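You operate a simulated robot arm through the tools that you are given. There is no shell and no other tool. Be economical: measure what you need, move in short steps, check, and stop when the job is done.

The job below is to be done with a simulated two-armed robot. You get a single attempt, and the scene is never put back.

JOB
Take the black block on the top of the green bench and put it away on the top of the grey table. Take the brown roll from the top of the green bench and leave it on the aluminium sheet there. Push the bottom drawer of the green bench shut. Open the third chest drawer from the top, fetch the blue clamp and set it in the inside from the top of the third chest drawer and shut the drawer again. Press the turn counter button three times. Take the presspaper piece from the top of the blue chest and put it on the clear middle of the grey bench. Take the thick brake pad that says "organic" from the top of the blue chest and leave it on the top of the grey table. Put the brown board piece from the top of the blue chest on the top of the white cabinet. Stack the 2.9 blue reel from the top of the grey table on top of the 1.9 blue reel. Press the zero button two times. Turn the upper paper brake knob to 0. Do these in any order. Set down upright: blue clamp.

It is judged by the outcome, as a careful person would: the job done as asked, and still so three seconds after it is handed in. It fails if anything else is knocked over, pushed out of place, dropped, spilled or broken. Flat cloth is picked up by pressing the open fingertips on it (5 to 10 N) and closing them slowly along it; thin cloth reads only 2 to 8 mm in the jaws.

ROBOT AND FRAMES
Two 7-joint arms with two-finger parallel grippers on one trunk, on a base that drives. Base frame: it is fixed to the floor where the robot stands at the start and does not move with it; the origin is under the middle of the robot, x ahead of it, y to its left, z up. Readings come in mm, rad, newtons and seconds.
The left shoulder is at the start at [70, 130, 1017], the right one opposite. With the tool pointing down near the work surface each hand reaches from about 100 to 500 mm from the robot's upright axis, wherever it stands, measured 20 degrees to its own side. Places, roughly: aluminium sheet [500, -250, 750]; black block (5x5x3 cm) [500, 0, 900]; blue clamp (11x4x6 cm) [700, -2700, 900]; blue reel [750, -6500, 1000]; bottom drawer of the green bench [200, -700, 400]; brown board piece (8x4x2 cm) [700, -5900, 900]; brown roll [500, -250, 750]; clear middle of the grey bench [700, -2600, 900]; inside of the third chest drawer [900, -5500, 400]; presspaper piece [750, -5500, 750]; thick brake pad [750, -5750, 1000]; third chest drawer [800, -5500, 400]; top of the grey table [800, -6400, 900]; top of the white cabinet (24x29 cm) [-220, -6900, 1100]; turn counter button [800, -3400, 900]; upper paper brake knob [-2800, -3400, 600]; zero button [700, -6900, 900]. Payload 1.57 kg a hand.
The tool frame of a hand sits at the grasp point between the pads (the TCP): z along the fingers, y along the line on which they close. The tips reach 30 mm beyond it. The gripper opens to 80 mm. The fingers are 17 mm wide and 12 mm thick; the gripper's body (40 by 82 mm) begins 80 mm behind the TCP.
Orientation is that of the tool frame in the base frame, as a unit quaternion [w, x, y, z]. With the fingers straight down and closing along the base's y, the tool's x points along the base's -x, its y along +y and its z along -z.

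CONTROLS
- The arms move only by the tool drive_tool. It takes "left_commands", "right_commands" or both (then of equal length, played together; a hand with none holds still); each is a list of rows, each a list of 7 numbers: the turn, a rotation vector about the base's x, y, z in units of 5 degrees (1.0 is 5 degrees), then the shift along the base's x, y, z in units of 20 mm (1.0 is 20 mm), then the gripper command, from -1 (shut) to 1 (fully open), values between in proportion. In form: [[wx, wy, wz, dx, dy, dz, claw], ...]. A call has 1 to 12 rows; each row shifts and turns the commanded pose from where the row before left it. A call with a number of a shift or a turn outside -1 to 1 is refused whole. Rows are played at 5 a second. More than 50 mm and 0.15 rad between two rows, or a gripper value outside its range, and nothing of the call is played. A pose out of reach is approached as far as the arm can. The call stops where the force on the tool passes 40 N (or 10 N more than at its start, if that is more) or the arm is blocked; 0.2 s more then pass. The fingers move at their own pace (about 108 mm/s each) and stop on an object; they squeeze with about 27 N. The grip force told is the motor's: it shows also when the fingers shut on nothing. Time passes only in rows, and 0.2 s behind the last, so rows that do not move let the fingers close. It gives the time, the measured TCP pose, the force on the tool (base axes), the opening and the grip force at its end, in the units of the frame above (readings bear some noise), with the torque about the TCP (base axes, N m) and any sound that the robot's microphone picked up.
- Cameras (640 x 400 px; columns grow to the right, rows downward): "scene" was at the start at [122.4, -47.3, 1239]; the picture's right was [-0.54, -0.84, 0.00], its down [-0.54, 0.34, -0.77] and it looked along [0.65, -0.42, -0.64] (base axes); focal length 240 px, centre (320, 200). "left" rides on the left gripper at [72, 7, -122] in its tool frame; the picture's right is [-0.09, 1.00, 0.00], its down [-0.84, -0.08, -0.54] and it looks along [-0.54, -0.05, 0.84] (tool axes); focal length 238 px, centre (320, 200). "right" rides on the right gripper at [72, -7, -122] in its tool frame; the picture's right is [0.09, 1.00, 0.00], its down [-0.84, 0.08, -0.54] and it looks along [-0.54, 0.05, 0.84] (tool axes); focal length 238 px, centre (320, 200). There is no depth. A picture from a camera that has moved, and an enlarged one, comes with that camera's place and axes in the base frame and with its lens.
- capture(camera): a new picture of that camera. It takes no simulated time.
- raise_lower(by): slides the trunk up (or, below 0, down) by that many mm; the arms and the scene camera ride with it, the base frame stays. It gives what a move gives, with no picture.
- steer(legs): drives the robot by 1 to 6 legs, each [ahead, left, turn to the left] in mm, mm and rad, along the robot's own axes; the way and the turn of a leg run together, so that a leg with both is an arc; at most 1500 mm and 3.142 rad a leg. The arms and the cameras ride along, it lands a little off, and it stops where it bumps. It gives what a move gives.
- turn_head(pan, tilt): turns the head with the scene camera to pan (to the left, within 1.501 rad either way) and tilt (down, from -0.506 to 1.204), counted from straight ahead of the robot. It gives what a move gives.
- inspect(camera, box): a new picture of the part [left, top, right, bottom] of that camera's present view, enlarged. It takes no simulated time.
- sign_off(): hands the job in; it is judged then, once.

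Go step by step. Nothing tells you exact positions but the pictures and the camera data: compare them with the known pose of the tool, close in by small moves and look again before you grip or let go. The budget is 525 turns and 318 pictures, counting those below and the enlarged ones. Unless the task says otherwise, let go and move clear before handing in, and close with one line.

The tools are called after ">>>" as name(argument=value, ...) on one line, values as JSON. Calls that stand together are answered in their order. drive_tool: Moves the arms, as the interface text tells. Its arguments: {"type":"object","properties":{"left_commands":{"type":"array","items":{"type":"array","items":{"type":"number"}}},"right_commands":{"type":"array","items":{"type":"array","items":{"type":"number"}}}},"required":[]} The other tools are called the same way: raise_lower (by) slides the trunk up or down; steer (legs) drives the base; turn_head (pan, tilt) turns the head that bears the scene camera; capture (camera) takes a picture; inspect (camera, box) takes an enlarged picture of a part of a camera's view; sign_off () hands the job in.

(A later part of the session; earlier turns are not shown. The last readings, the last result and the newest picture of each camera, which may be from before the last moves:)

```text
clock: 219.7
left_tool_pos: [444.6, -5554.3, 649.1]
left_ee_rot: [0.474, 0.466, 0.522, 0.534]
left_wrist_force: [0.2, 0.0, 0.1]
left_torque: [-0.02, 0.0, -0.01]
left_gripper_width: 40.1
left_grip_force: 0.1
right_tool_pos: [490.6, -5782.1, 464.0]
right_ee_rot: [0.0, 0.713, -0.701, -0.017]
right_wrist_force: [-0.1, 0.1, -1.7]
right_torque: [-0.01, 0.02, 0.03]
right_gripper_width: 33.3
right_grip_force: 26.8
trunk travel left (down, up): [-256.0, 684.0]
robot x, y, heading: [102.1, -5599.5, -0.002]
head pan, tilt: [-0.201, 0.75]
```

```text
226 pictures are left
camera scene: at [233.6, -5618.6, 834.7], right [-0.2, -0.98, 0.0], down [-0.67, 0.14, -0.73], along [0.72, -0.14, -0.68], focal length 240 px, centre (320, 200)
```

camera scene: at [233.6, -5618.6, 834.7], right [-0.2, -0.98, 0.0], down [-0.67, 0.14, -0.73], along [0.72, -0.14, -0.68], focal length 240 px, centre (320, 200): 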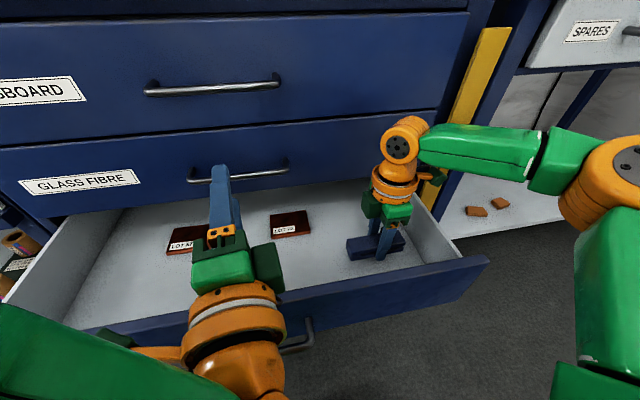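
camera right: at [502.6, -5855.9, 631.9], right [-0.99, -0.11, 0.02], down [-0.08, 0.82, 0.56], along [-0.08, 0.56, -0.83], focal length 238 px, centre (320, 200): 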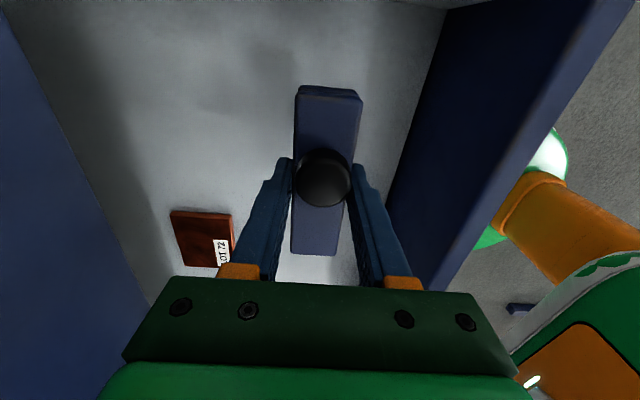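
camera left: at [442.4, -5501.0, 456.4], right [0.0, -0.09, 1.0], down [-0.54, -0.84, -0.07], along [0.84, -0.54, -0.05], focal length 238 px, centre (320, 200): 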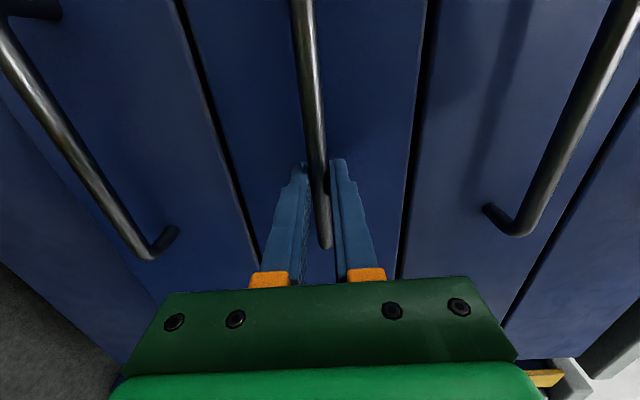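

>>> drive_tool(right_commands=[[0, 0, 0, 0, 0, -0.4, -1], [0, 0, 0, 0, 0, 0, -1]])

>>> drive_tool(right_commands=[[0, 0, 0, 0, 0, -0.4, -1], [0, 0, 0, 0, 0, 0, -1]])

>>> drive_tool(right_commands=[[0, 0, 0, 0, 0, -0.3, -1], [0, 0, 0, 0, 0, 0, -1]])

```text
clock: 220.3
left_tool_pos: [446.2, -5554.4, 648.9]
left_ee_rot: [0.475, 0.467, 0.521, 0.534]
left_wrist_force: [-0.5, 0.2, 0.5]
left_torque: [0.02, -0.04, 0.0]
left_gripper_width: 40.2
left_grip_force: 0.1
right_tool_pos: [490.2, -5783.2, 455.9]
right_ee_rot: [0.001, 0.713, -0.701, -0.017]
right_wrist_force: [0.8, -0.5, -2.9]
right_torque: [-0.03, 0.0, 0.01]
right_gripper_width: 33.6
right_grip_force: 27.4
trunk travel left (down, up): [-256.0, 684.0]
robot x, y, heading: [99.6, -5599.8, 0.003]
head pan, tilt: [-0.201, 0.75]
```

```text
clock: 220.9
left_tool_pos: [446.2, -5555.4, 648.7]
left_ee_rot: [0.474, 0.466, 0.522, 0.534]
left_wrist_force: [-0.2, -0.4, 0.6]
left_torque: [0.0, -0.05, 0.0]
left_gripper_width: 39.8
left_grip_force: 0.1
right_tool_pos: [490.2, -5782.0, 448.2]
right_ee_rot: [0.001, 0.713, -0.701, -0.017]
right_wrist_force: [-0.6, -0.7, -1.7]
right_torque: [-0.01, 0.0, 0.03]
right_gripper_width: 33.8
right_grip_force: 26.7
trunk travel left (down, up): [-256.0, 684.0]
robot x, y, heading: [102.9, -5605.1, 0.002]
head pan, tilt: [-0.201, 0.75]
```

```text
clock: 221.5
left_tool_pos: [446.7, -5553.4, 648.6]
left_ee_rot: [0.475, 0.466, 0.521, 0.534]
left_wrist_force: [-0.1, -0.7, 0.4]
left_torque: [0.01, 0.03, 0.05]
left_gripper_width: 40.0
left_grip_force: 0.1
right_tool_pos: [490.5, -5782.0, 442.0]
right_ee_rot: [0.001, 0.713, -0.701, -0.016]
right_wrist_force: [-0.3, 0.1, -2.3]
right_torque: [0.0, -0.01, -0.01]
right_gripper_width: 33.7
right_grip_force: 27.2
trunk travel left (down, up): [-256.0, 684.0]
robot x, y, heading: [103.3, -5600.9, -0.004]
head pan, tilt: [-0.201, 0.75]
```

>>> drive_tool(right_commands=[[0, 0, 0, 0, 0, -0.3, -1], [0, 0, 0, 0, 0, 0, -1]])

>>> drive_tool(right_commands=[[0, 0, 0, 0, 0, -0.3, -1], [0, 0, 0, 0, 0, 0, -1]])

>>> inspect(camera="scene", box=[300, 150, 480, 300])

```text
clock: 222.1
left_tool_pos: [445.5, -5554.5, 649.3]
left_ee_rot: [0.475, 0.466, 0.521, 0.534]
left_wrist_force: [0.2, 0.4, 0.5]
left_torque: [0.0, 0.01, -0.02]
left_gripper_width: 40.0
left_grip_force: 0.0
right_tool_pos: [490.7, -5782.2, 435.5]
right_ee_rot: [0.0, 0.714, -0.7, -0.017]
right_wrist_force: [0.1, -0.3, -3.1]
right_torque: [0.01, 0.01, 0.01]
right_gripper_width: 33.3
right_grip_force: 27.1
trunk travel left (down, up): [-256.0, 684.0]
robot x, y, heading: [103.1, -5597.6, 0.006]
head pan, tilt: [-0.201, 0.75]
```

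```text
clock: 222.7
left_tool_pos: [445.0, -5553.0, 648.3]
left_ee_rot: [0.475, 0.467, 0.521, 0.534]
left_wrist_force: [-0.5, -1.0, 0.2]
left_torque: [0.0, -0.02, 0.0]
left_gripper_width: 39.8
left_grip_force: 0.0
right_tool_pos: [490.0, -5781.3, 428.2]
right_ee_rot: [0.0, 0.713, -0.7, -0.017]
right_wrist_force: [-0.2, -0.8, -2.4]
right_torque: [-0.01, 0.0, -0.02]
right_gripper_width: 33.3
right_grip_force: 27.2
trunk travel left (down, up): [-256.0, 684.0]
robot x, y, heading: [102.6, -5599.6, 0.004]
head pan, tilt: [-0.201, 0.75]
```

```text
2.67 times, centred on (390, 225) of scene
camera zoom: at [233.6, -5618.6, 834.7], right [-0.2, -0.98, 0.0], down [-0.67, 0.14, -0.73], along [0.72, -0.14, -0.68], focal length 640 px, centre (133, 133)
```

zoom: 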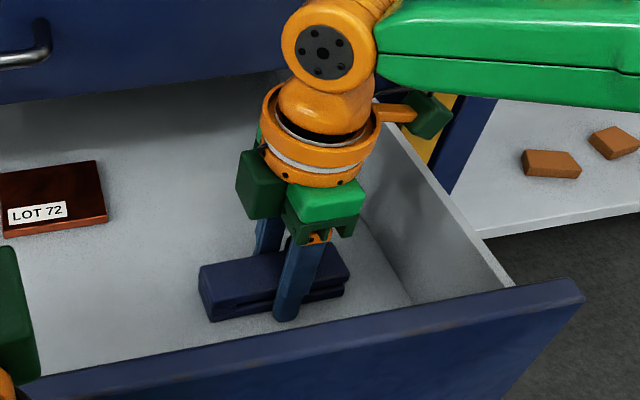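

>>> drive_tool(right_commands=[[0, 0, 0, 0, 0, -0.25, -1], [0, 0, 0, 0, 0, 0, -1]])

>>> drive_tool(right_commands=[[0, 0, 0, 0, 0, -0.25, -1], [0, 0, 0, 0, 0, 0, -1]])

>>> drive_tool(right_commands=[[0, 0, 0, 0, 0, -0.25, -1], [0, 0, 0, 0, 0, 0, -1]])

```text
clock: 223.3
left_tool_pos: [442.7, -5552.2, 652.7]
left_ee_rot: [0.477, 0.465, 0.52, 0.535]
left_wrist_force: [0.2, -1.1, 0.2]
left_torque: [-0.06, -0.04, -0.03]
left_gripper_width: 39.9
left_grip_force: 0.1
right_tool_pos: [489.6, -5781.7, 428.2]
right_ee_rot: [-0.003, 0.713, -0.701, -0.013]
right_wrist_force: [1.7, -6.2, 27.2]
right_torque: [0.34, -0.66, -0.04]
right_gripper_width: 33.9
right_grip_force: 27.2
trunk travel left (down, up): [-256.0, 684.0]
robot x, y, heading: [103.7, -5602.7, 0.001]
head pan, tilt: [-0.201, 0.75]
```

```text
clock: 223.7
left_tool_pos: [444.6, -5553.1, 650.5]
left_ee_rot: [0.477, 0.464, 0.521, 0.535]
left_wrist_force: [0.3, 0.4, -0.5]
left_torque: [-0.01, -0.02, 0.01]
left_gripper_width: 40.0
left_grip_force: 0.1
right_tool_pos: [491.1, -5781.0, 428.5]
right_ee_rot: [-0.005, 0.714, -0.7, -0.01]
right_wrist_force: [2.3, -3.9, 27.3]
right_torque: [-0.09, -0.62, 0.22]
right_gripper_width: 33.5
right_grip_force: 26.5
trunk travel left (down, up): [-256.0, 684.0]
robot x, y, heading: [103.3, -5602.6, -0.001]
head pan, tilt: [-0.201, 0.75]
stopped in row 1 (right hand): the force on the tool passed its limit at 44 N (the readings are from after the stop); the commanded pose is now the measured one
```

```text
clock: 224.0
left_tool_pos: [443.7, -5552.9, 650.8]
left_ee_rot: [0.476, 0.465, 0.522, 0.535]
left_wrist_force: [0.9, 0.1, -0.2]
left_torque: [0.0, 0.0, 0.01]
left_gripper_width: 40.0
left_grip_force: 0.1
right_tool_pos: [493.9, -5781.4, 428.3]
right_ee_rot: [-0.008, 0.712, -0.702, -0.008]
right_wrist_force: [1.7, -2.9, 27.7]
right_torque: [-0.42, 0.03, 0.17]
right_gripper_width: 33.6
right_grip_force: 27.0
trunk travel left (down, up): [-256.0, 684.0]
robot x, y, heading: [105.5, -5599.7, 0.004]
head pan, tilt: [-0.201, 0.75]
stopped in row 1 (right hand): the force on the tool passed its limit at 45 N (the readings are from after the stop); the commanded pose is now the measured one
```

>>> drive_tool(right_commands=[[0, 0, 0, 0, 0, 0.1, 0.3], [0, 0, 0, 0, 0, 0, 0.5], [0, 0, 0, 0, 0, 0, 0.5], [0, 0, 0, 0, 0, 1, 0.5], [0, 0, 0, 0, 0, 1, 0.5], [0, 0, 0, 0, 0, 1, 0.5], [0, 0, 0, 0, 0, 1, 0.5], [0, 0, 0, 0, 0, 1, 0.5], [0, 0, 0, 0, 0, 1, 0.5], [0, 0, 0, 0, 0, 1, 0.5], [0, 0, 0, 0, 0, 1, 0.5]])

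>>> capture(camera="scene")

>>> capture(camera="right")

```text
clock: 226.4
left_tool_pos: [446.0, -5554.2, 648.7]
left_ee_rot: [0.475, 0.466, 0.521, 0.534]
left_wrist_force: [-0.6, 0.1, 0.0]
left_torque: [0.01, -0.03, 0.0]
left_gripper_width: 40.0
left_grip_force: 0.0
right_tool_pos: [492.8, -5783.1, 586.2]
right_ee_rot: [-0.003, 0.713, -0.701, -0.012]
right_wrist_force: [1.0, -0.2, -0.7]
right_torque: [0.02, 0.02, 0.0]
right_gripper_width: 60.0
right_grip_force: 0.0
trunk travel left (down, up): [-256.0, 684.0]
robot x, y, heading: [102.2, -5601.6, 0.0]
head pan, tilt: [-0.201, 0.75]
```

```text
224 pictures are left
camera scene: at [233.3, -5618.8, 834.7], right [-0.2, -0.98, 0.0], down [-0.67, 0.14, -0.73], along [0.72, -0.15, -0.68], focal length 240 px, centre (320, 200)
```

scene: 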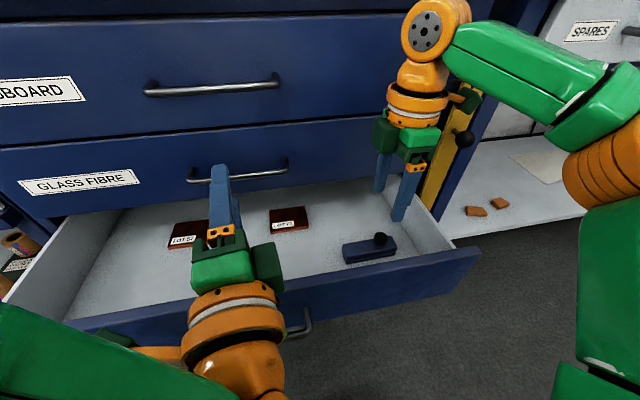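

```text
223 pictures are left
camera right: at [502.5, -5858.2, 706.4], right [-0.99, -0.11, 0.01], down [-0.08, 0.82, 0.56], along [-0.07, 0.56, -0.83], focal length 238 px, centre (320, 200)
```

right: 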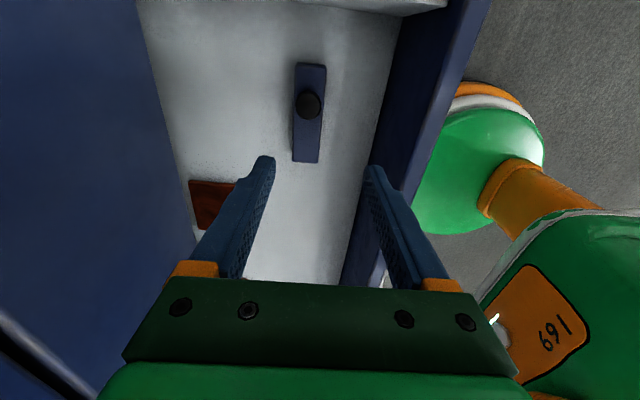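

Clamp stands upright in the drawer. I back off, raise the right hand out of the way, and lower the trunk to push the drawer shut with the closed left hand.

>>> steer(legs=[[-210, 0, 0]])

>>> drive_tool(right_commands=[[0, 0, 0, -0.5, 0, 1, 1], [0, 0, 0, -0.5, 0, 1, 1], [0, 0, 0, -0.5, 0, 1, 1], [0, 0, 0, -0.5, 0, 1, 1], [0, 0, 0, -0.5, 0, 1, 1], [0, 0, 0, -0.5, 0, 1, 1], [0, 0, 0, -0.5, 0, 1, 1], [0, 0, 0, -0.5, 0, 1, 1], [0, 0, 0, 0, 0, 1, 1]], left_commands=[[0, 0, 0, 0, 0, 0, -1], [0, 0, 0, 0, 0, 0, -1], [0, 0, 0, 0, 0, 0, -1], [0, 0, 0, 0, 0, 0, -1], [0, 0, 0, 0, 0, 0, -1], [0, 0, 0, 0, 0, 0, -1], [0, 0, 0, 0, 0, 0, -1], [0, 0, 0, 0, 0, 0, -1], [0, 0, 0, 0, 0, 0, -1]])

>>> raise_lower(by=-165)

>>> capture(camera="scene")

>>> capture(camera="left")

```text
clock: 228.0
left_tool_pos: [234.5, -5555.0, 649.1]
left_ee_rot: [0.476, 0.466, 0.52, 0.534]
left_wrist_force: [-0.2, 0.7, 0.3]
left_torque: [-0.01, 0.0, 0.01]
left_gripper_width: 40.0
left_grip_force: 0.0
right_tool_pos: [280.5, -5784.8, 585.9]
right_ee_rot: [-0.004, 0.711, -0.703, -0.012]
right_wrist_force: [0.3, -1.1, -0.5]
right_torque: [0.0, -0.01, -0.03]
right_gripper_width: 59.9
right_grip_force: 0.0
trunk travel left (down, up): [-256.0, 684.0]
robot x, y, heading: [-108.1, -5602.0, -0.004]
head pan, tilt: [-0.201, 0.75]
```

```text
clock: 230.0
left_tool_pos: [235.1, -5555.2, 649.2]
left_ee_rot: [0.475, 0.467, 0.52, 0.534]
left_wrist_force: [0.1, -0.1, 0.1]
left_torque: [-0.03, -0.02, -0.01]
left_gripper_width: 0.0
left_grip_force: 21.4
right_tool_pos: [169.1, -5799.5, 695.4]
right_ee_rot: [-0.005, 0.711, -0.703, -0.013]
right_wrist_force: [-0.1, -0.7, -1.1]
right_torque: [0.01, 0.0, 0.05]
right_gripper_width: 80.1
right_grip_force: 0.1
right hand out of reach, approached as far as the arm can: row 3, 4, 5, 6, 7, 8, 9
trunk travel left (down, up): [-256.0, 684.0]
robot x, y, heading: [-109.4, -5599.2, -0.003]
head pan, tilt: [-0.201, 0.75]
```

```text
clock: 231.9
left_tool_pos: [234.7, -5555.9, 484.1]
left_ee_rot: [0.477, 0.466, 0.52, 0.534]
left_wrist_force: [-0.4, -0.6, -0.3]
left_torque: [-0.01, -0.01, -0.01]
left_gripper_width: 0.0
left_grip_force: 21.3
right_tool_pos: [169.0, -5798.1, 529.5]
right_ee_rot: [-0.006, 0.712, -0.703, -0.012]
right_wrist_force: [0.2, 0.0, -0.1]
right_torque: [0.02, 0.0, 0.02]
right_gripper_width: 79.9
right_grip_force: 0.0
trunk travel left (down, up): [-91.0, 849.0]
robot x, y, heading: [-104.9, -5598.4, -0.0]
head pan, tilt: [-0.201, 0.75]
```

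```text
222 pictures are left
camera scene: at [21.7, -5618.8, 669.8], right [-0.2, -0.98, 0.0], down [-0.67, 0.14, -0.73], along [0.72, -0.15, -0.68], focal length 240 px, centre (320, 200)
```

scene: 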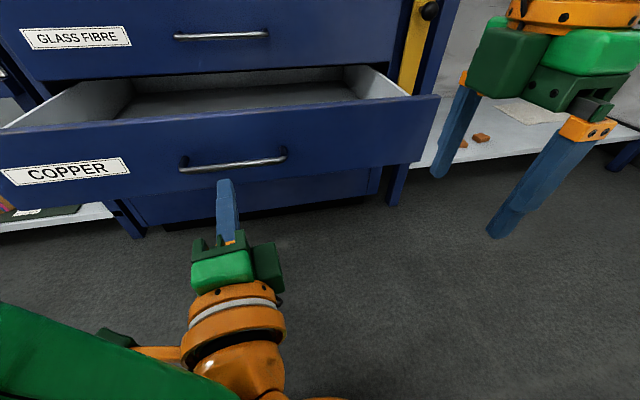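

```text
221 pictures are left
camera left: at [106.1, -5497.7, 488.4], right [-0.01, -0.1, 1.0], down [-0.44, -0.89, -0.09], along [0.9, -0.44, -0.03], focal length 238 px, centre (320, 200)
```

left: 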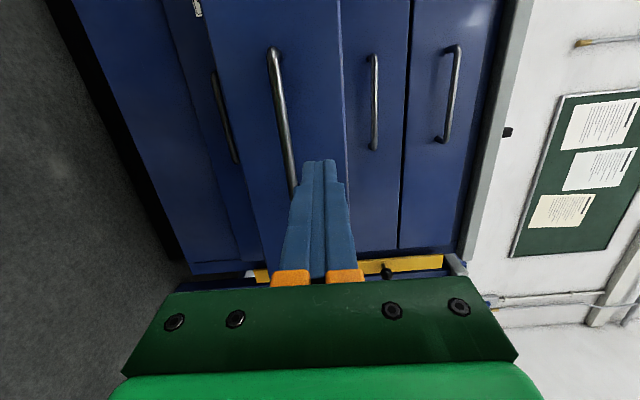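

>>> steer(legs=[[270, 0, 0]])

>>> capture(camera="scene")

```text
clock: 233.8
left_tool_pos: [500.7, -5556.8, 484.7]
left_ee_rot: [0.477, 0.467, 0.52, 0.533]
left_wrist_force: [0.7, -0.1, 0.1]
left_torque: [0.0, 0.0, 0.01]
left_gripper_width: 0.1
left_grip_force: 21.0
right_tool_pos: [434.6, -5800.6, 529.0]
right_ee_rot: [-0.006, 0.711, -0.704, -0.012]
right_wrist_force: [0.0, 1.1, 0.4]
right_torque: [0.0, -0.03, -0.02]
right_gripper_width: 79.8
right_grip_force: 0.1
trunk travel left (down, up): [-91.0, 849.0]
robot x, y, heading: [154.3, -5603.8, -0.002]
head pan, tilt: [-0.201, 0.75]
```

```text
220 pictures are left
camera scene: at [287.1, -5620.4, 669.7], right [-0.21, -0.98, 0.0], down [-0.67, 0.14, -0.73], along [0.72, -0.15, -0.68], focal length 240 px, centre (320, 200)
```

scene: 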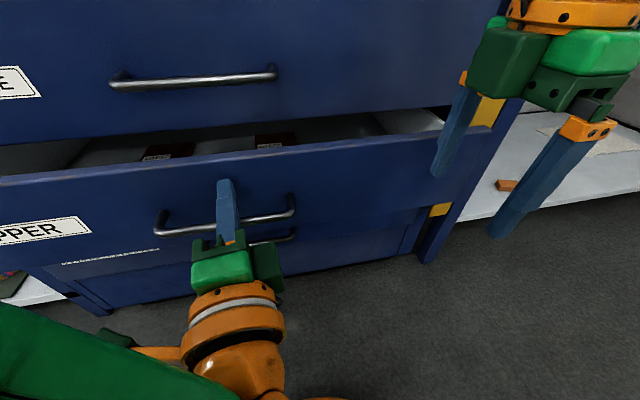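

>>> steer(legs=[[60, 0, 0]])

>>> steer(legs=[[25, 0, 0]])

>>> capture(camera="scene")

```text
clock: 234.8
left_tool_pos: [560.4, -5558.0, 483.5]
left_ee_rot: [0.477, 0.467, 0.52, 0.533]
left_wrist_force: [0.4, 0.2, -0.5]
left_torque: [-0.02, 0.01, 0.01]
left_gripper_width: 0.0
left_grip_force: 21.3
right_tool_pos: [493.9, -5802.7, 528.3]
right_ee_rot: [-0.006, 0.71, -0.704, -0.011]
right_wrist_force: [0.7, -0.7, 0.3]
right_torque: [-0.02, -0.02, -0.05]
right_gripper_width: 80.1
right_grip_force: 0.1
trunk travel left (down, up): [-91.0, 849.0]
robot x, y, heading: [218.4, -5601.8, -0.007]
head pan, tilt: [-0.201, 0.75]
```

```text
clock: 235.7
left_tool_pos: [578.7, -5557.7, 484.9]
left_ee_rot: [0.477, 0.467, 0.52, 0.533]
left_wrist_force: [-22.9, -2.6, 2.5]
left_torque: [0.18, 0.04, -0.13]
left_gripper_width: 0.1
left_grip_force: 21.4
right_tool_pos: [512.7, -5801.0, 530.2]
right_ee_rot: [-0.007, 0.71, -0.704, -0.011]
right_wrist_force: [0.6, 0.5, 0.0]
right_torque: [0.02, 0.01, -0.01]
right_gripper_width: 80.2
right_grip_force: 0.2
trunk travel left (down, up): [-91.0, 849.0]
robot x, y, heading: [236.7, -5603.6, -0.003]
head pan, tilt: [-0.201, 0.75]
stopped in leg 1: the force on the tool passed its limit at 143 N (the readings are from after the stop); the commanded pose is now the measured one
```

```text
219 pictures are left
camera scene: at [365.1, -5621.5, 670.4], right [-0.21, -0.98, 0.0], down [-0.66, 0.14, -0.73], along [0.72, -0.15, -0.68], focal length 240 px, centre (320, 200)
```

scene: 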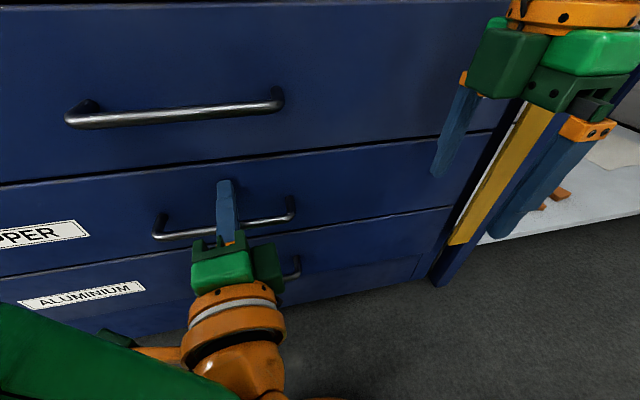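

The drawer is closed. I back off, raise the trunk and bring the left hand back to pointing down.

>>> steer(legs=[[-260, 0, 0]])

>>> raise_lower(by=400)

>>> raise_lower(by=230)

>>> drive_tool(left_commands=[[-1, 0, 0, 0, 0, 0, -1], [-1, 0, 0, 0, 0, 0, -1], [-1, 0, 0, 0, 0, 0, -1], [-1, 0, 0, 0, 0, 0, -1], [-1, 0, 0, 0, 0, 0, -1], [-1, 0, 0, 0, 0, 0, -1], [-1, 0, 0, 0, 0, 0, -1], [-1, 0, 0, 0, 0, 0, -1], [-1, 0, 0, 0, 0, 0, -1], [-1, 0, 0, 0, 0, 0, -1], [-1, 0, 0, 0, 0, 0, -1], [-1, 0, 0, 0, 0, 0, -1]])

>>> drive_tool(left_commands=[[-1, 0, 0, 0, 0, 0, -1], [-1, 0, 0, 0, 0, 0, -1], [-1, 0, 0, 0, 0, 0, -1], [-1, 0, 0, 0, 0, 0, -1], [-1, 0, 0, 0, 0, 0, -1], [-1, 0, 0, 0, 0, 0, -1], [0, 1, 0, 0, 0.5, 0, -1], [0, 1, 0, 0, 0.5, 0, -1], [0, 1, 0, 0, 0.5, 0, -1], [0, 1, 0, 0, 0.5, 0, -1], [0, 1, 0, -0.3, 0.5, 0, 1], [0, 1, 0, -0.3, 0.5, 0, 1]])

>>> drive_tool(left_commands=[[0, 1, 0, -0.3, 0, 0, 1], [0, 1, 0, -0.3, 0, 0, 1], [0, 1, 0, -0.3, 0, 0, 1], [0, 1, 0, -0.3, 0, 0, 1], [0, 1, 0, -0.3, 0, 0, 1], [0, 1, 0, -0.3, 0, 0, 1], [0, 1, 0, -0.3, 0, 0, 1], [0, 1, 0, -0.3, 0, 0, 1], [0, 1, 0, -0.3, 0, 0, 1], [0, 1, 0, -0.3, 0, 0, 1], [0, 1, 0, -0.3, 0, 0, 1], [0, 1, 0, -0.3, 0, 0, 1]])

```text
clock: 237.5
left_tool_pos: [321.8, -5555.4, 484.3]
left_ee_rot: [0.475, 0.467, 0.523, 0.532]
left_wrist_force: [-0.4, 0.2, 0.9]
left_torque: [0.0, -0.04, 0.0]
left_gripper_width: 0.1
left_grip_force: 21.7
right_tool_pos: [256.8, -5799.9, 529.2]
right_ee_rot: [-0.005, 0.711, -0.703, -0.012]
right_wrist_force: [-0.1, 0.1, -0.4]
right_torque: [-0.01, 0.01, 0.02]
right_gripper_width: 80.0
right_grip_force: 0.2
trunk travel left (down, up): [-91.0, 849.0]
robot x, y, heading: [-21.5, -5598.8, -0.009]
head pan, tilt: [-0.201, 0.75]
```

```text
clock: 241.4
left_tool_pos: [322.5, -5556.1, 882.5]
left_ee_rot: [0.475, 0.468, 0.522, 0.532]
left_wrist_force: [0.2, -0.1, 0.9]
left_torque: [0.0, 0.0, -0.02]
left_gripper_width: 0.0
left_grip_force: 21.3
right_tool_pos: [256.9, -5800.2, 929.1]
right_ee_rot: [-0.005, 0.711, -0.704, -0.013]
right_wrist_force: [-1.0, -0.4, -0.8]
right_torque: [0.0, 0.0, -0.04]
right_gripper_width: 80.2
right_grip_force: 0.0
trunk travel left (down, up): [-491.0, 449.0]
robot x, y, heading: [-22.7, -5601.8, -0.009]
head pan, tilt: [-0.201, 0.75]
```

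```text
clock: 243.8
left_tool_pos: [322.1, -5555.7, 1111.8]
left_ee_rot: [0.474, 0.468, 0.522, 0.533]
left_wrist_force: [-0.7, 0.1, -0.5]
left_torque: [-0.01, -0.01, 0.01]
left_gripper_width: 0.1
left_grip_force: 21.6
right_tool_pos: [257.7, -5799.6, 1159.4]
right_ee_rot: [-0.005, 0.71, -0.704, -0.013]
right_wrist_force: [-0.5, -1.0, 0.9]
right_torque: [0.01, 0.0, 0.04]
right_gripper_width: 79.9
right_grip_force: 0.0
trunk travel left (down, up): [-721.0, 219.0]
robot x, y, heading: [-23.2, -5598.3, -0.009]
head pan, tilt: [-0.201, 0.75]
```

```text
clock: 246.4
left_tool_pos: [322.4, -5558.9, 1113.4]
left_ee_rot: [0.645, 0.168, 0.718, 0.199]
left_wrist_force: [0.7, 0.2, -0.3]
left_torque: [0.0, 0.01, 0.03]
left_gripper_width: 0.2
left_grip_force: 21.4
right_tool_pos: [257.0, -5799.6, 1159.1]
right_ee_rot: [-0.005, 0.711, -0.703, -0.013]
right_wrist_force: [0.9, -0.5, 0.4]
right_torque: [0.02, -0.02, 0.0]
right_gripper_width: 79.9
right_grip_force: 0.0
trunk travel left (down, up): [-721.0, 219.0]
robot x, y, heading: [-20.6, -5600.1, -0.004]
head pan, tilt: [-0.201, 0.75]
```

```text
clock: 249.0
left_tool_pos: [313.6, -5504.9, 1117.0]
left_ee_rot: [0.45, -0.003, 0.893, 0.008]
left_wrist_force: [0.5, 0.6, -0.2]
left_torque: [0.01, 0.03, 0.0]
left_gripper_width: 79.6
left_grip_force: 0.2
left hand out of reach, approached as far as the arm can: row 2, 4, 6
right_tool_pos: [257.3, -5798.5, 1159.7]
right_ee_rot: [-0.005, 0.71, -0.704, -0.012]
right_wrist_force: [0.5, -0.8, -0.2]
right_torque: [-0.02, 0.0, -0.01]
right_gripper_width: 79.9
right_grip_force: 0.0
trunk travel left (down, up): [-721.0, 219.0]
robot x, y, heading: [-20.7, -5600.0, -0.006]
head pan, tilt: [-0.201, 0.75]
```

```text
clock: 251.6
left_tool_pos: [243.4, -5506.6, 1116.4]
left_ee_rot: [-0.057, 0.002, 0.998, 0.008]
left_wrist_force: [0.2, 0.4, 0.9]
left_torque: [0.0, -0.02, -0.02]
left_gripper_width: 79.7
left_grip_force: 0.0
right_tool_pos: [257.5, -5800.0, 1159.1]
right_ee_rot: [-0.004, 0.711, -0.703, -0.013]
right_wrist_force: [-0.5, -0.5, 0.4]
right_torque: [-0.03, -0.02, -0.06]
right_gripper_width: 80.0
right_grip_force: 0.0
trunk travel left (down, up): [-721.0, 219.0]
robot x, y, heading: [-23.1, -5598.3, -0.009]
head pan, tilt: [-0.201, 0.75]
```

>>> drive_tool(left_commands=[[0, -0.65, 0, 0, 0, 0, 1], [0, -0.65, 0, 0, 0, 0, 1], [0, 0, 0, 0, 0, 0, 1]])

>>> steer(legs=[[270, 0, 0.008]])

>>> turn_head(pan=0, tilt=0.7)

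>>> capture(camera="scene")

```text
clock: 252.4
left_tool_pos: [242.1, -5505.0, 1116.2]
left_ee_rot: [0.001, 0.001, 1.0, 0.009]
left_wrist_force: [0.2, 0.4, -0.7]
left_torque: [-0.02, 0.01, -0.01]
left_gripper_width: 80.2
left_grip_force: 0.1
right_tool_pos: [258.9, -5799.6, 1159.7]
right_ee_rot: [-0.005, 0.71, -0.704, -0.012]
right_wrist_force: [-0.3, 0.5, 0.4]
right_torque: [0.02, -0.03, -0.01]
right_gripper_width: 80.1
right_grip_force: 0.0
trunk travel left (down, up): [-721.0, 219.0]
robot x, y, heading: [-21.6, -5597.9, -0.009]
head pan, tilt: [-0.201, 0.75]
```

```text
clock: 254.3
left_tool_pos: [505.9, -5503.1, 1114.8]
left_ee_rot: [0.001, -0.002, 1.0, 0.01]
left_wrist_force: [0.2, -0.3, 0.6]
left_torque: [-0.03, 0.01, -0.02]
left_gripper_width: 79.9
left_grip_force: 0.0
right_tool_pos: [522.7, -5798.6, 1159.9]
right_ee_rot: [-0.005, 0.713, -0.701, -0.013]
right_wrist_force: [0.1, -0.4, -0.8]
right_torque: [-0.01, -0.01, 0.02]
right_gripper_width: 80.0
right_grip_force: 0.0
trunk travel left (down, up): [-721.0, 219.0]
robot x, y, heading: [244.6, -5598.0, 0.007]
head pan, tilt: [-0.201, 0.75]
```

```text
clock: 255.0
left_tool_pos: [507.4, -5504.3, 1116.0]
left_ee_rot: [0.001, -0.003, 1.0, 0.009]
left_wrist_force: [-0.2, 1.3, 1.3]
left_torque: [-0.01, 0.03, 0.01]
left_gripper_width: 79.9
left_grip_force: 0.0
right_tool_pos: [524.1, -5797.3, 1159.8]
right_ee_rot: [-0.005, 0.713, -0.701, -0.012]
right_wrist_force: [0.1, 1.0, 0.1]
right_torque: [-0.03, 0.0, 0.01]
right_gripper_width: 80.3
right_grip_force: 0.1
trunk travel left (down, up): [-721.0, 219.0]
robot x, y, heading: [244.1, -5603.3, -0.003]
head pan, tilt: [0.0, 0.7]
```

```text
218 pictures are left
camera scene: at [379.5, -5602.4, 1303.9], right [0.0, -1.0, 0.0], down [-0.64, 0.0, -0.76], along [0.76, 0.0, -0.64], focal length 240 px, centre (320, 200)
```

scene: 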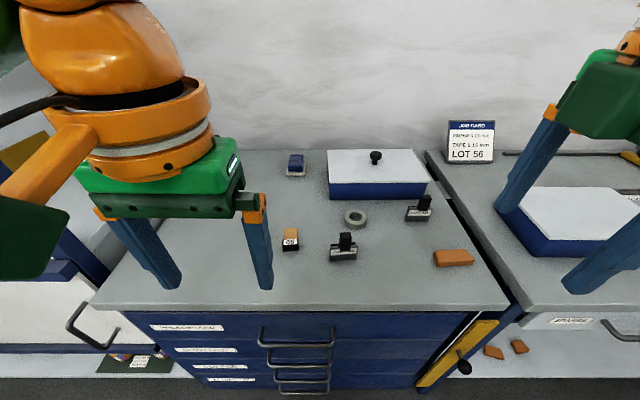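

>>> inspect(camera="scene", box=[260, 140, 500, 290])

>>> capture(camera="left")

>>> capture(camera="right")

```text
2.67 times, centred on (380, 215) of scene
camera zoom: at [379.5, -5602.4, 1303.9], right [0.0, -1.0, 0.0], down [-0.64, 0.0, -0.76], along [0.76, 0.0, -0.64], focal length 640 px, centre (160, 160)
```

zoom: 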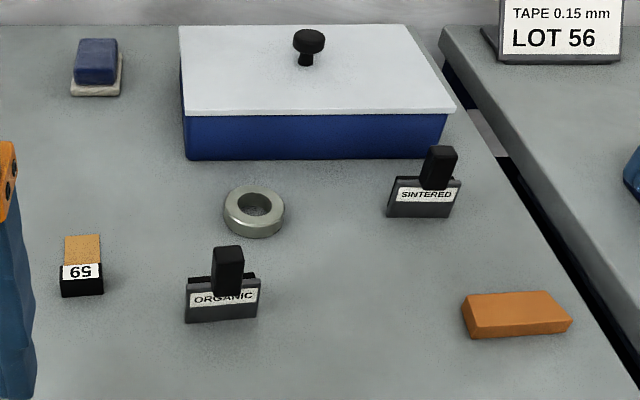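

```text
216 pictures are left
camera left: at [436.1, -5499.7, 1237.9], right [0.09, 1.0, 0.02], down [0.84, -0.08, 0.54], along [0.54, -0.03, -0.84], focal length 238 px, centre (320, 200)
```

left: 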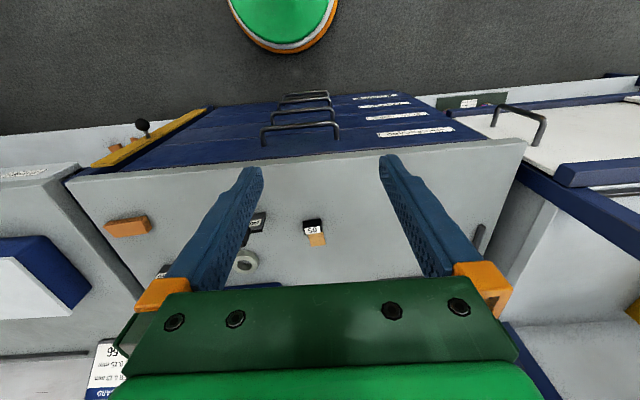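

```text
215 pictures are left
camera right: at [534.5, -5872.8, 1279.2], right [-0.99, -0.11, 0.01], down [-0.09, 0.82, 0.56], along [-0.07, 0.56, -0.83], focal length 238 px, centre (320, 200)
```

right: 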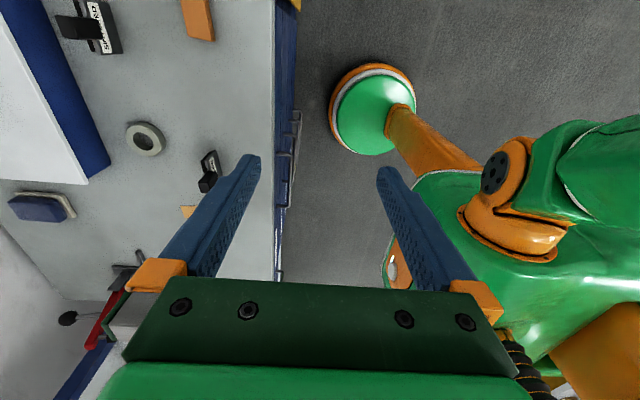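

Items on the chest: brown board ~[700,-5888] (long along y), "organic" pad ~[707,-5653], tagged presspaper ~[750,-5532]. I line up for the board with the right hand and the pad with the left.

>>> steer(legs=[[85, -120, 0]])

>>> drive_tool(right_commands=[[0, 0, 0, 0.5, 0.3, -1, 1], [0, 0, 0, 0.5, 0.3, -1, 1], [0, 0, 0, 0.5, 0.3, -1, 1], [0, 0, 0, 0.5, 0.3, -1, 1], [0, 0, 0, 0.5, 0.2, -1, 1], [0, 0, 0, 0.5, 0, -1, 1], [0, 0, 0, 0.5, 0, -1, 1], [0, 0, 0, 0.5, 0, -1, 1], [0, 0, 0, 0.5, 0, 0, 1], [0, 0, 0, 0, 0, 0, 1]])

>>> capture(camera="right")

```text
clock: 256.4
left_tool_pos: [591.1, -5619.2, 1116.9]
left_ee_rot: [0.002, -0.005, 1.0, 0.007]
left_wrist_force: [0.4, 0.1, 0.1]
left_torque: [0.0, -0.03, 0.0]
left_gripper_width: 79.8
left_grip_force: 0.0
right_tool_pos: [607.4, -5914.0, 1160.6]
right_ee_rot: [-0.005, 0.714, -0.7, -0.012]
right_wrist_force: [0.6, 0.5, 0.3]
right_torque: [0.0, 0.01, -0.06]
right_gripper_width: 80.1
right_grip_force: 0.0
trunk travel left (down, up): [-721.0, 219.0]
robot x, y, heading: [326.5, -5719.0, 0.009]
head pan, tilt: [0.0, 0.7]
```

```text
clock: 258.6
left_tool_pos: [592.6, -5620.4, 1116.5]
left_ee_rot: [0.001, -0.003, 1.0, 0.009]
left_wrist_force: [-0.4, 0.1, -0.3]
left_torque: [0.03, -0.01, 0.02]
left_gripper_width: 79.9
left_grip_force: 0.1
right_tool_pos: [701.3, -5885.9, 1000.1]
right_ee_rot: [-0.006, 0.714, -0.7, -0.012]
right_wrist_force: [-0.5, 0.3, -0.2]
right_torque: [0.03, -0.02, 0.0]
right_gripper_width: 79.9
right_grip_force: 0.1
trunk travel left (down, up): [-721.0, 219.0]
robot x, y, heading: [331.1, -5718.2, -0.002]
head pan, tilt: [0.0, 0.7]
```

```text
214 pictures are left
camera right: at [710.4, -5961.3, 1119.6], right [-0.99, -0.11, 0.01], down [-0.09, 0.82, 0.56], along [-0.07, 0.56, -0.83], focal length 238 px, centre (320, 200)
```

right: 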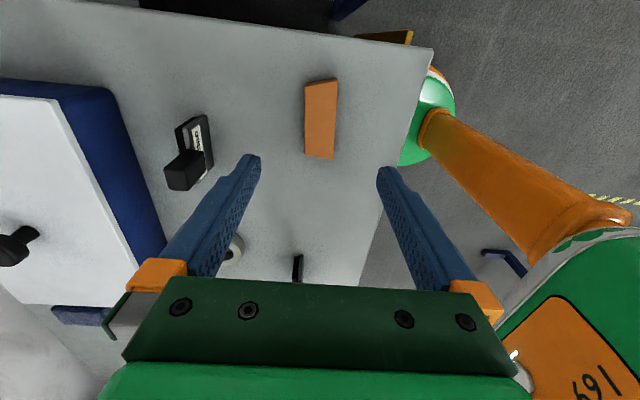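

>>> drive_tool(right_commands=[[0, 0, 0, -0.1, -0.2, -1, 1], [0, 0, 0, 0, 0, -1, 1], [0, 0, 0, 0, 0, -1, 1], [0, 0, 0, 0, 0, -1, 1], [0, 0, 0, 0, 0, -1, 1], [0, 0, 0, 0, 0, 0, 1]])

>>> capture(camera="right")

```text
clock: 260.0
left_tool_pos: [592.4, -5620.7, 1117.0]
left_ee_rot: [0.001, -0.004, 1.0, 0.009]
left_wrist_force: [0.2, -0.1, -0.2]
left_torque: [0.0, 0.02, 0.01]
left_gripper_width: 80.0
left_grip_force: 0.1
right_tool_pos: [698.5, -5890.7, 897.7]
right_ee_rot: [-0.005, 0.715, -0.699, -0.011]
right_wrist_force: [1.0, 0.5, 0.6]
right_torque: [0.01, -0.02, 0.01]
right_gripper_width: 80.1
right_grip_force: 0.1
trunk travel left (down, up): [-721.0, 219.0]
robot x, y, heading: [329.6, -5722.1, 0.007]
head pan, tilt: [0.0, 0.7]
```

```text
213 pictures are left
camera right: at [708.3, -5965.9, 1017.9], right [-0.99, -0.11, 0.01], down [-0.09, 0.82, 0.56], along [-0.07, 0.56, -0.83], focal length 238 px, centre (320, 200)
```

right: 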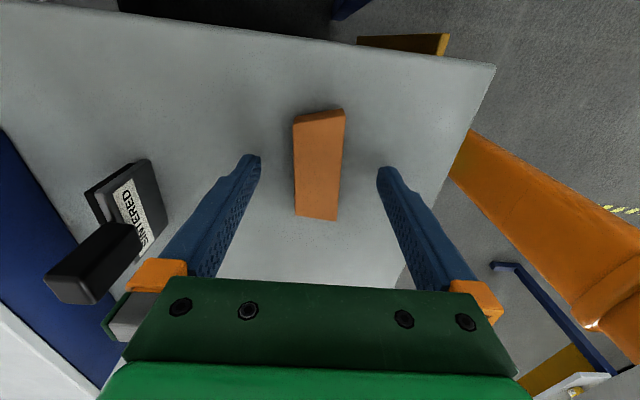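

>>> drive_tool(right_commands=[[0, 0, 0, 0, 0, -0.5, 1], [0, 0, 0, 0, 0, 0, 1]])

>>> drive_tool(right_commands=[[0, 0, 0, 0, 0, -0.3, 1], [0, 0, 0, 0, 0, 0, 1]])

```text
clock: 260.6
left_tool_pos: [590.2, -5622.1, 1116.5]
left_ee_rot: [0.002, -0.003, 1.0, 0.009]
left_wrist_force: [0.9, 0.3, -0.2]
left_torque: [0.01, -0.03, 0.0]
left_gripper_width: 79.9
left_grip_force: 0.1
right_tool_pos: [699.1, -5891.3, 891.6]
right_ee_rot: [-0.008, 0.714, -0.7, -0.01]
right_wrist_force: [6.4, -5.3, 22.5]
right_torque: [-0.29, -1.19, -0.29]
right_gripper_width: 80.0
right_grip_force: 0.1
trunk travel left (down, up): [-721.0, 219.0]
robot x, y, heading: [330.2, -5722.0, 0.006]
head pan, tilt: [0.0, 0.7]
```

```text
clock: 260.9
left_tool_pos: [588.0, -5621.6, 1117.6]
left_ee_rot: [0.004, -0.004, 1.0, 0.008]
left_wrist_force: [-0.3, 0.6, 0.1]
left_torque: [0.02, 0.02, 0.02]
left_gripper_width: 79.9
left_grip_force: 0.1
right_tool_pos: [697.7, -5891.2, 890.3]
right_ee_rot: [-0.008, 0.714, -0.7, -0.007]
right_wrist_force: [-1.5, -3.2, 19.1]
right_torque: [-0.28, 0.86, 0.19]
right_gripper_width: 79.9
right_grip_force: 0.0
trunk travel left (down, up): [-721.0, 219.0]
robot x, y, heading: [332.6, -5721.8, 0.005]
head pan, tilt: [0.0, 0.7]
stopped in row 1 (right hand): the force on the tool passed its limit at 52 N (the readings are from after the stop); the commanded pose is now the measured one
```

>>> drive_tool(right_commands=[[0, 0, 0, 0, 0, 0.2, 1], [0, 0, 0, 0, 0, 0, -1], [0, 0, 0, 0, 0, 0, -1], [0, 0, 0, 0, 0, 0, -1], [0, 0, 0, 0, 0, 0, -1]])

>>> drive_tool(right_commands=[[0, 0, 0, 0, 0, 1, -1], [0, 0, 0, 0, 0, 1, -1], [0, 0, 0, 0, 0, 0, -1]])

>>> capture(camera="right")

```text
clock: 262.1
left_tool_pos: [591.1, -5621.8, 1115.3]
left_ee_rot: [0.001, -0.004, 1.0, 0.009]
left_wrist_force: [-0.2, 0.9, 0.6]
left_torque: [0.02, 0.0, 0.0]
left_gripper_width: 79.8
left_grip_force: 0.1
right_tool_pos: [699.8, -5892.0, 892.0]
right_ee_rot: [-0.008, 0.714, -0.7, -0.01]
right_wrist_force: [0.7, -0.3, 0.4]
right_torque: [-0.03, -0.01, 0.0]
right_gripper_width: 30.3
right_grip_force: 27.1
trunk travel left (down, up): [-721.0, 219.0]
robot x, y, heading: [329.7, -5716.2, 0.004]
head pan, tilt: [0.0, 0.7]
```

```text
clock: 262.9
left_tool_pos: [592.3, -5621.8, 1115.8]
left_ee_rot: [0.0, -0.004, 1.0, 0.008]
left_wrist_force: [0.7, -0.5, -0.9]
left_torque: [0.0, 0.02, 0.03]
left_gripper_width: 79.9
left_grip_force: 0.1
right_tool_pos: [699.6, -5892.6, 931.6]
right_ee_rot: [-0.007, 0.715, -0.699, -0.01]
right_wrist_force: [0.2, 0.2, -0.7]
right_torque: [-0.01, -0.01, 0.0]
right_gripper_width: 30.6
right_grip_force: 26.1
trunk travel left (down, up): [-721.0, 219.0]
robot x, y, heading: [329.3, -5718.1, 0.005]
head pan, tilt: [0.0, 0.7]
```

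```text
212 pictures are left
camera right: at [707.8, -5966.8, 1052.1], right [-0.99, -0.11, 0.0], down [-0.09, 0.82, 0.56], along [-0.06, 0.56, -0.83], focal length 238 px, centre (320, 200)
```

right: 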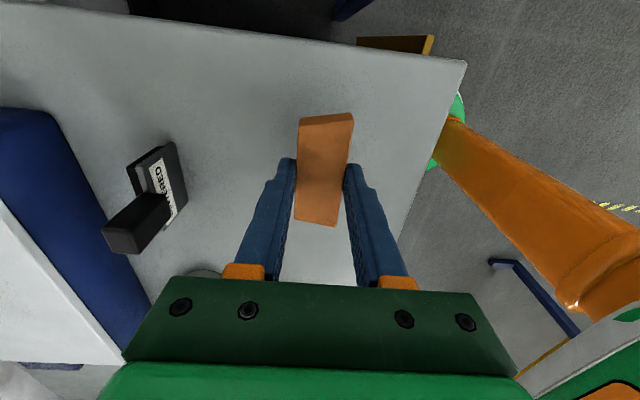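

>>> drive_tool(right_commands=[[0, 0, 0, 0, 0, 1, -1], [0, 0, 0, 0, 0, 1, -1], [0, 0, 0, 0, 0, 1, -1], [0, 0, 0, 0, 0, 1, -1], [0, 0, 0, -1, 0, 0.5, -1], [0, 0, 0, -1, 0, 0.5, -1], [0, 0, 0, -1, 0, 0.5, -1], [0, 0, 0, -1, 0, 0.5, -1]], left_commands=[[0, 0, 0, 0.5, -0.3, -1, 1], [0, 0, 0, 0.5, -0.3, -1, 1], [0, 0, 0, 0.5, -0.3, -1, 1], [0, 0, 0, 0.5, -0.3, -1, 1], [0, 0, 0, 0.5, -0.3, -1, 1], [0, 0, 0, 0.5, 0, -0.5, 1], [0, 0, 0, 0, 0, 0, 1], [0, 0, 0, 0, 0, 0, 1]])

>>> capture(camera="left")

>>> capture(camera="scene")

```text
clock: 264.7
left_tool_pos: [652.2, -5650.6, 1006.9]
left_ee_rot: [0.001, -0.004, 1.0, 0.009]
left_wrist_force: [-0.2, 0.5, -0.7]
left_torque: [-0.01, 0.0, 0.01]
left_gripper_width: 80.0
left_grip_force: 0.0
right_tool_pos: [617.9, -5893.6, 1052.3]
right_ee_rot: [-0.008, 0.714, -0.7, -0.009]
right_wrist_force: [-0.2, 0.2, -1.0]
right_torque: [0.0, 0.0, -0.01]
right_gripper_width: 30.4
right_grip_force: 26.7
trunk travel left (down, up): [-721.0, 219.0]
robot x, y, heading: [330.3, -5721.1, 0.003]
head pan, tilt: [0.0, 0.7]
```

```text
211 pictures are left
camera left: at [580.0, -5646.9, 1129.3], right [0.08, 1.0, 0.02], down [0.84, -0.08, 0.54], along [0.54, -0.03, -0.84], focal length 238 px, centre (320, 200)
```

left: 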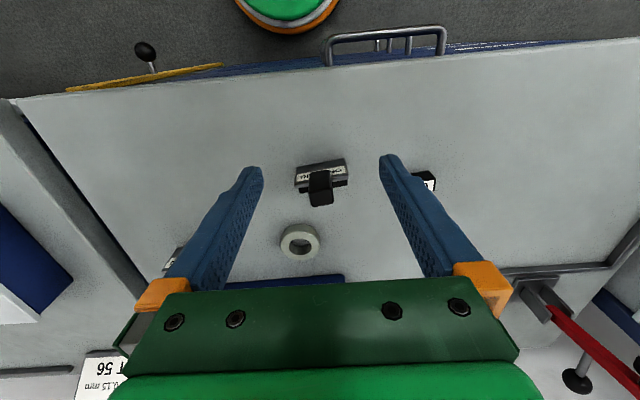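

```text
210 pictures are left
camera scene: at [463.6, -5720.8, 1304.1], right [0.0, -1.0, 0.0], down [-0.64, 0.0, -0.77], along [0.77, 0.0, -0.64], focal length 240 px, centre (320, 200)
```

scene: 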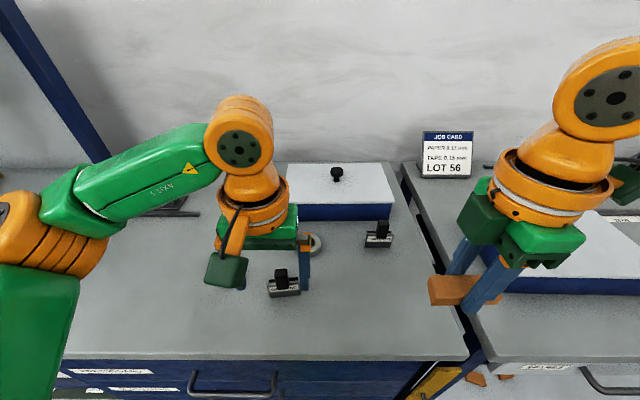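

>>> inspect(camera="left", box=[270, 140, 370, 220])

>>> inspect(camera="scene", box=[240, 220, 420, 320])

```text
5.00 times, centred on (320, 180) of left
camera zoom: at [580.0, -5646.9, 1129.3], right [0.08, 1.0, 0.02], down [0.84, -0.08, 0.54], along [0.54, -0.03, -0.84], focal length 1192 px, centre (320, 300)
```

zoom: 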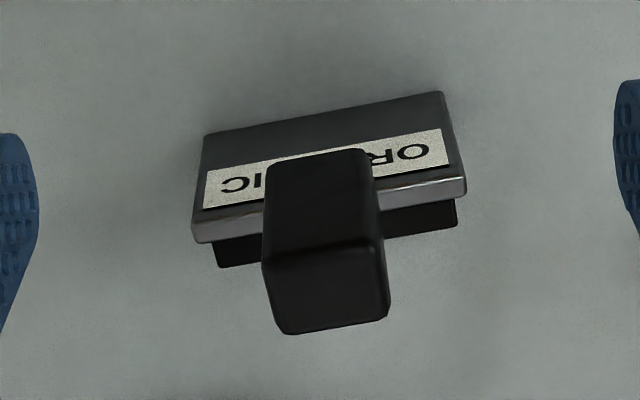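

```text
3.56 times, centred on (330, 270) of scene
camera zoom: at [463.6, -5720.8, 1304.1], right [0.0, -1.0, 0.0], down [-0.64, 0.0, -0.77], along [0.77, 0.0, -0.64], focal length 853 px, centre (284, -49)
```

zoom: 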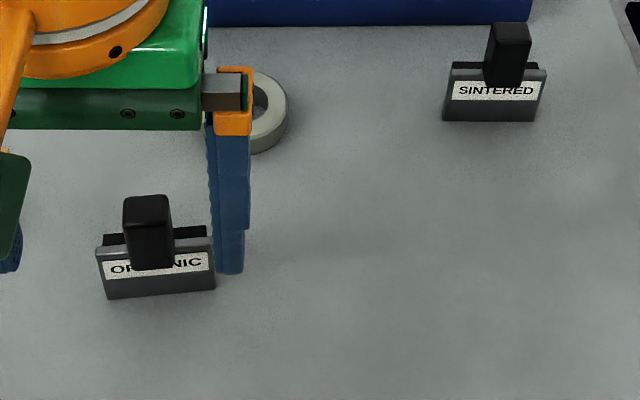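

The pad has a black grip on top at about [702,-5653], top z≈940. I turn the left gripper ~10° to match and close on that grip.

>>> drive_tool(left_commands=[[0, 0, 1, 0.8, -0.1, 0, 1], [0, 0, 1, 0.8, 0, 0, 1], [0, 0, 0, 0.8, 0, -0.5, 1], [0, 0, 0, 0, 0, -0.5, 1], [0, 0, 0, 0, 0, 0, 1]])

>>> capture(camera="left")

>>> capture(camera="scene")

```text
clock: 265.9
left_tool_pos: [700.0, -5652.7, 987.0]
left_ee_rot: [0.0, -0.092, 0.996, 0.009]
left_wrist_force: [-0.3, 0.2, 0.3]
left_torque: [0.01, -0.02, 0.05]
left_gripper_width: 80.0
left_grip_force: 0.0
right_tool_pos: [620.9, -5892.7, 1052.7]
right_ee_rot: [-0.008, 0.715, -0.699, -0.01]
right_wrist_force: [0.1, -0.1, -0.7]
right_torque: [0.01, 0.01, 0.01]
right_gripper_width: 30.4
right_grip_force: 26.9
trunk travel left (down, up): [-721.0, 219.0]
robot x, y, heading: [326.7, -5719.4, 0.004]
head pan, tilt: [0.0, 0.7]
```

```text
207 pictures are left
camera left: at [629.3, -5661.9, 1107.7], right [-0.09, 1.0, 0.02], down [0.84, 0.07, 0.54], along [0.54, 0.06, -0.84], focal length 238 px, centre (320, 200)
```

left: 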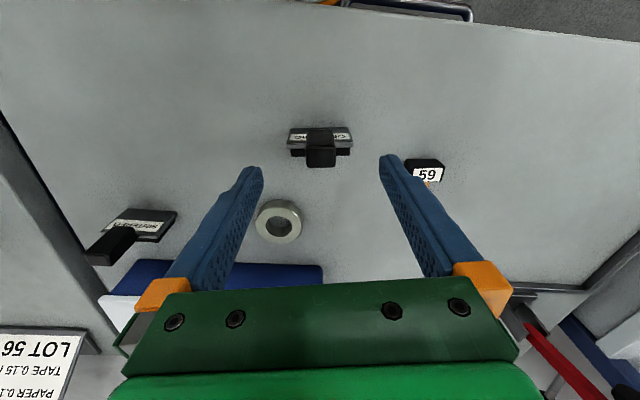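

```text
206 pictures are left
camera scene: at [464.6, -5720.8, 1304.0], right [0.0, -1.0, 0.0], down [-0.64, 0.0, -0.76], along [0.76, 0.0, -0.64], focal length 240 px, centre (320, 200)
```

scene: 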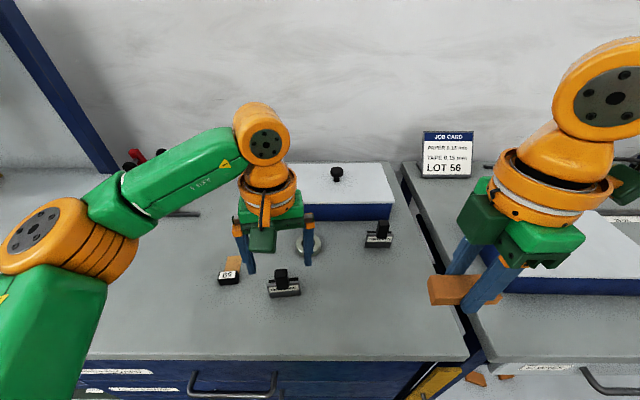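

>>> drive_tool(left_commands=[[0, 0, 0, 0.1, 0, -1, 1], [0, 0, 0, 0, 0, -1, 1], [0, 0, 0, 0, 0, -1, 1], [0, 0, 0, 0, 0, -0.3, 1], [0, 0, 0, 0, 0, 0, 1]])

>>> capture(camera="left")

>>> inspect(camera="scene", box=[210, 200, 350, 310])

```text
clock: 267.1
left_tool_pos: [702.1, -5652.7, 920.1]
left_ee_rot: [0.0, -0.092, 0.996, 0.009]
left_wrist_force: [0.3, -0.5, -0.9]
left_torque: [0.01, -0.02, 0.0]
left_gripper_width: 79.9
left_grip_force: 0.0
right_tool_pos: [620.9, -5891.7, 1050.7]
right_ee_rot: [-0.007, 0.714, -0.7, -0.011]
right_wrist_force: [-0.1, 0.6, -0.4]
right_torque: [0.0, -0.02, 0.0]
right_gripper_width: 30.3
right_grip_force: 26.6
trunk travel left (down, up): [-721.0, 219.0]
robot x, y, heading: [327.2, -5722.7, 0.003]
head pan, tilt: [0.0, 0.7]
```

```text
205 pictures are left
camera left: at [630.7, -5662.2, 1042.2], right [-0.09, 1.0, 0.02], down [0.84, 0.07, 0.54], along [0.54, 0.06, -0.84], focal length 238 px, centre (320, 200)
```

left: 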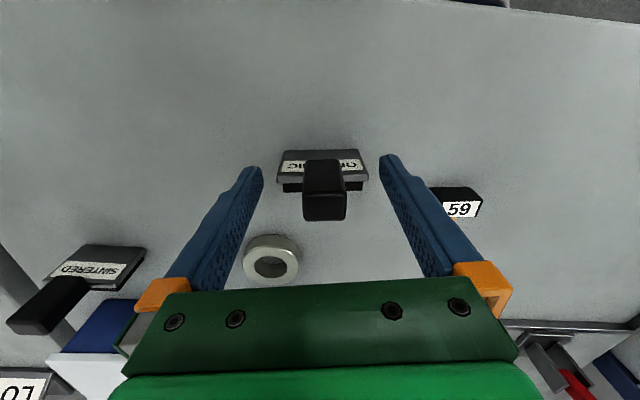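

```text
3.64 times, centred on (280, 255) of scene
camera zoom: at [464.7, -5720.7, 1304.0], right [0.0, -1.0, 0.0], down [-0.64, 0.0, -0.76], along [0.76, 0.0, -0.64], focal length 872 px, centre (466, 0)
```

zoom: 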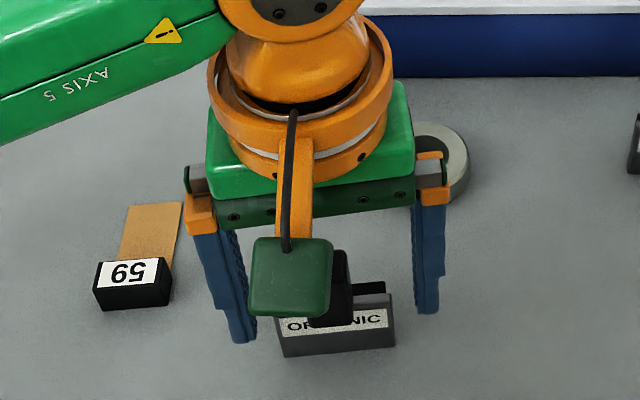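

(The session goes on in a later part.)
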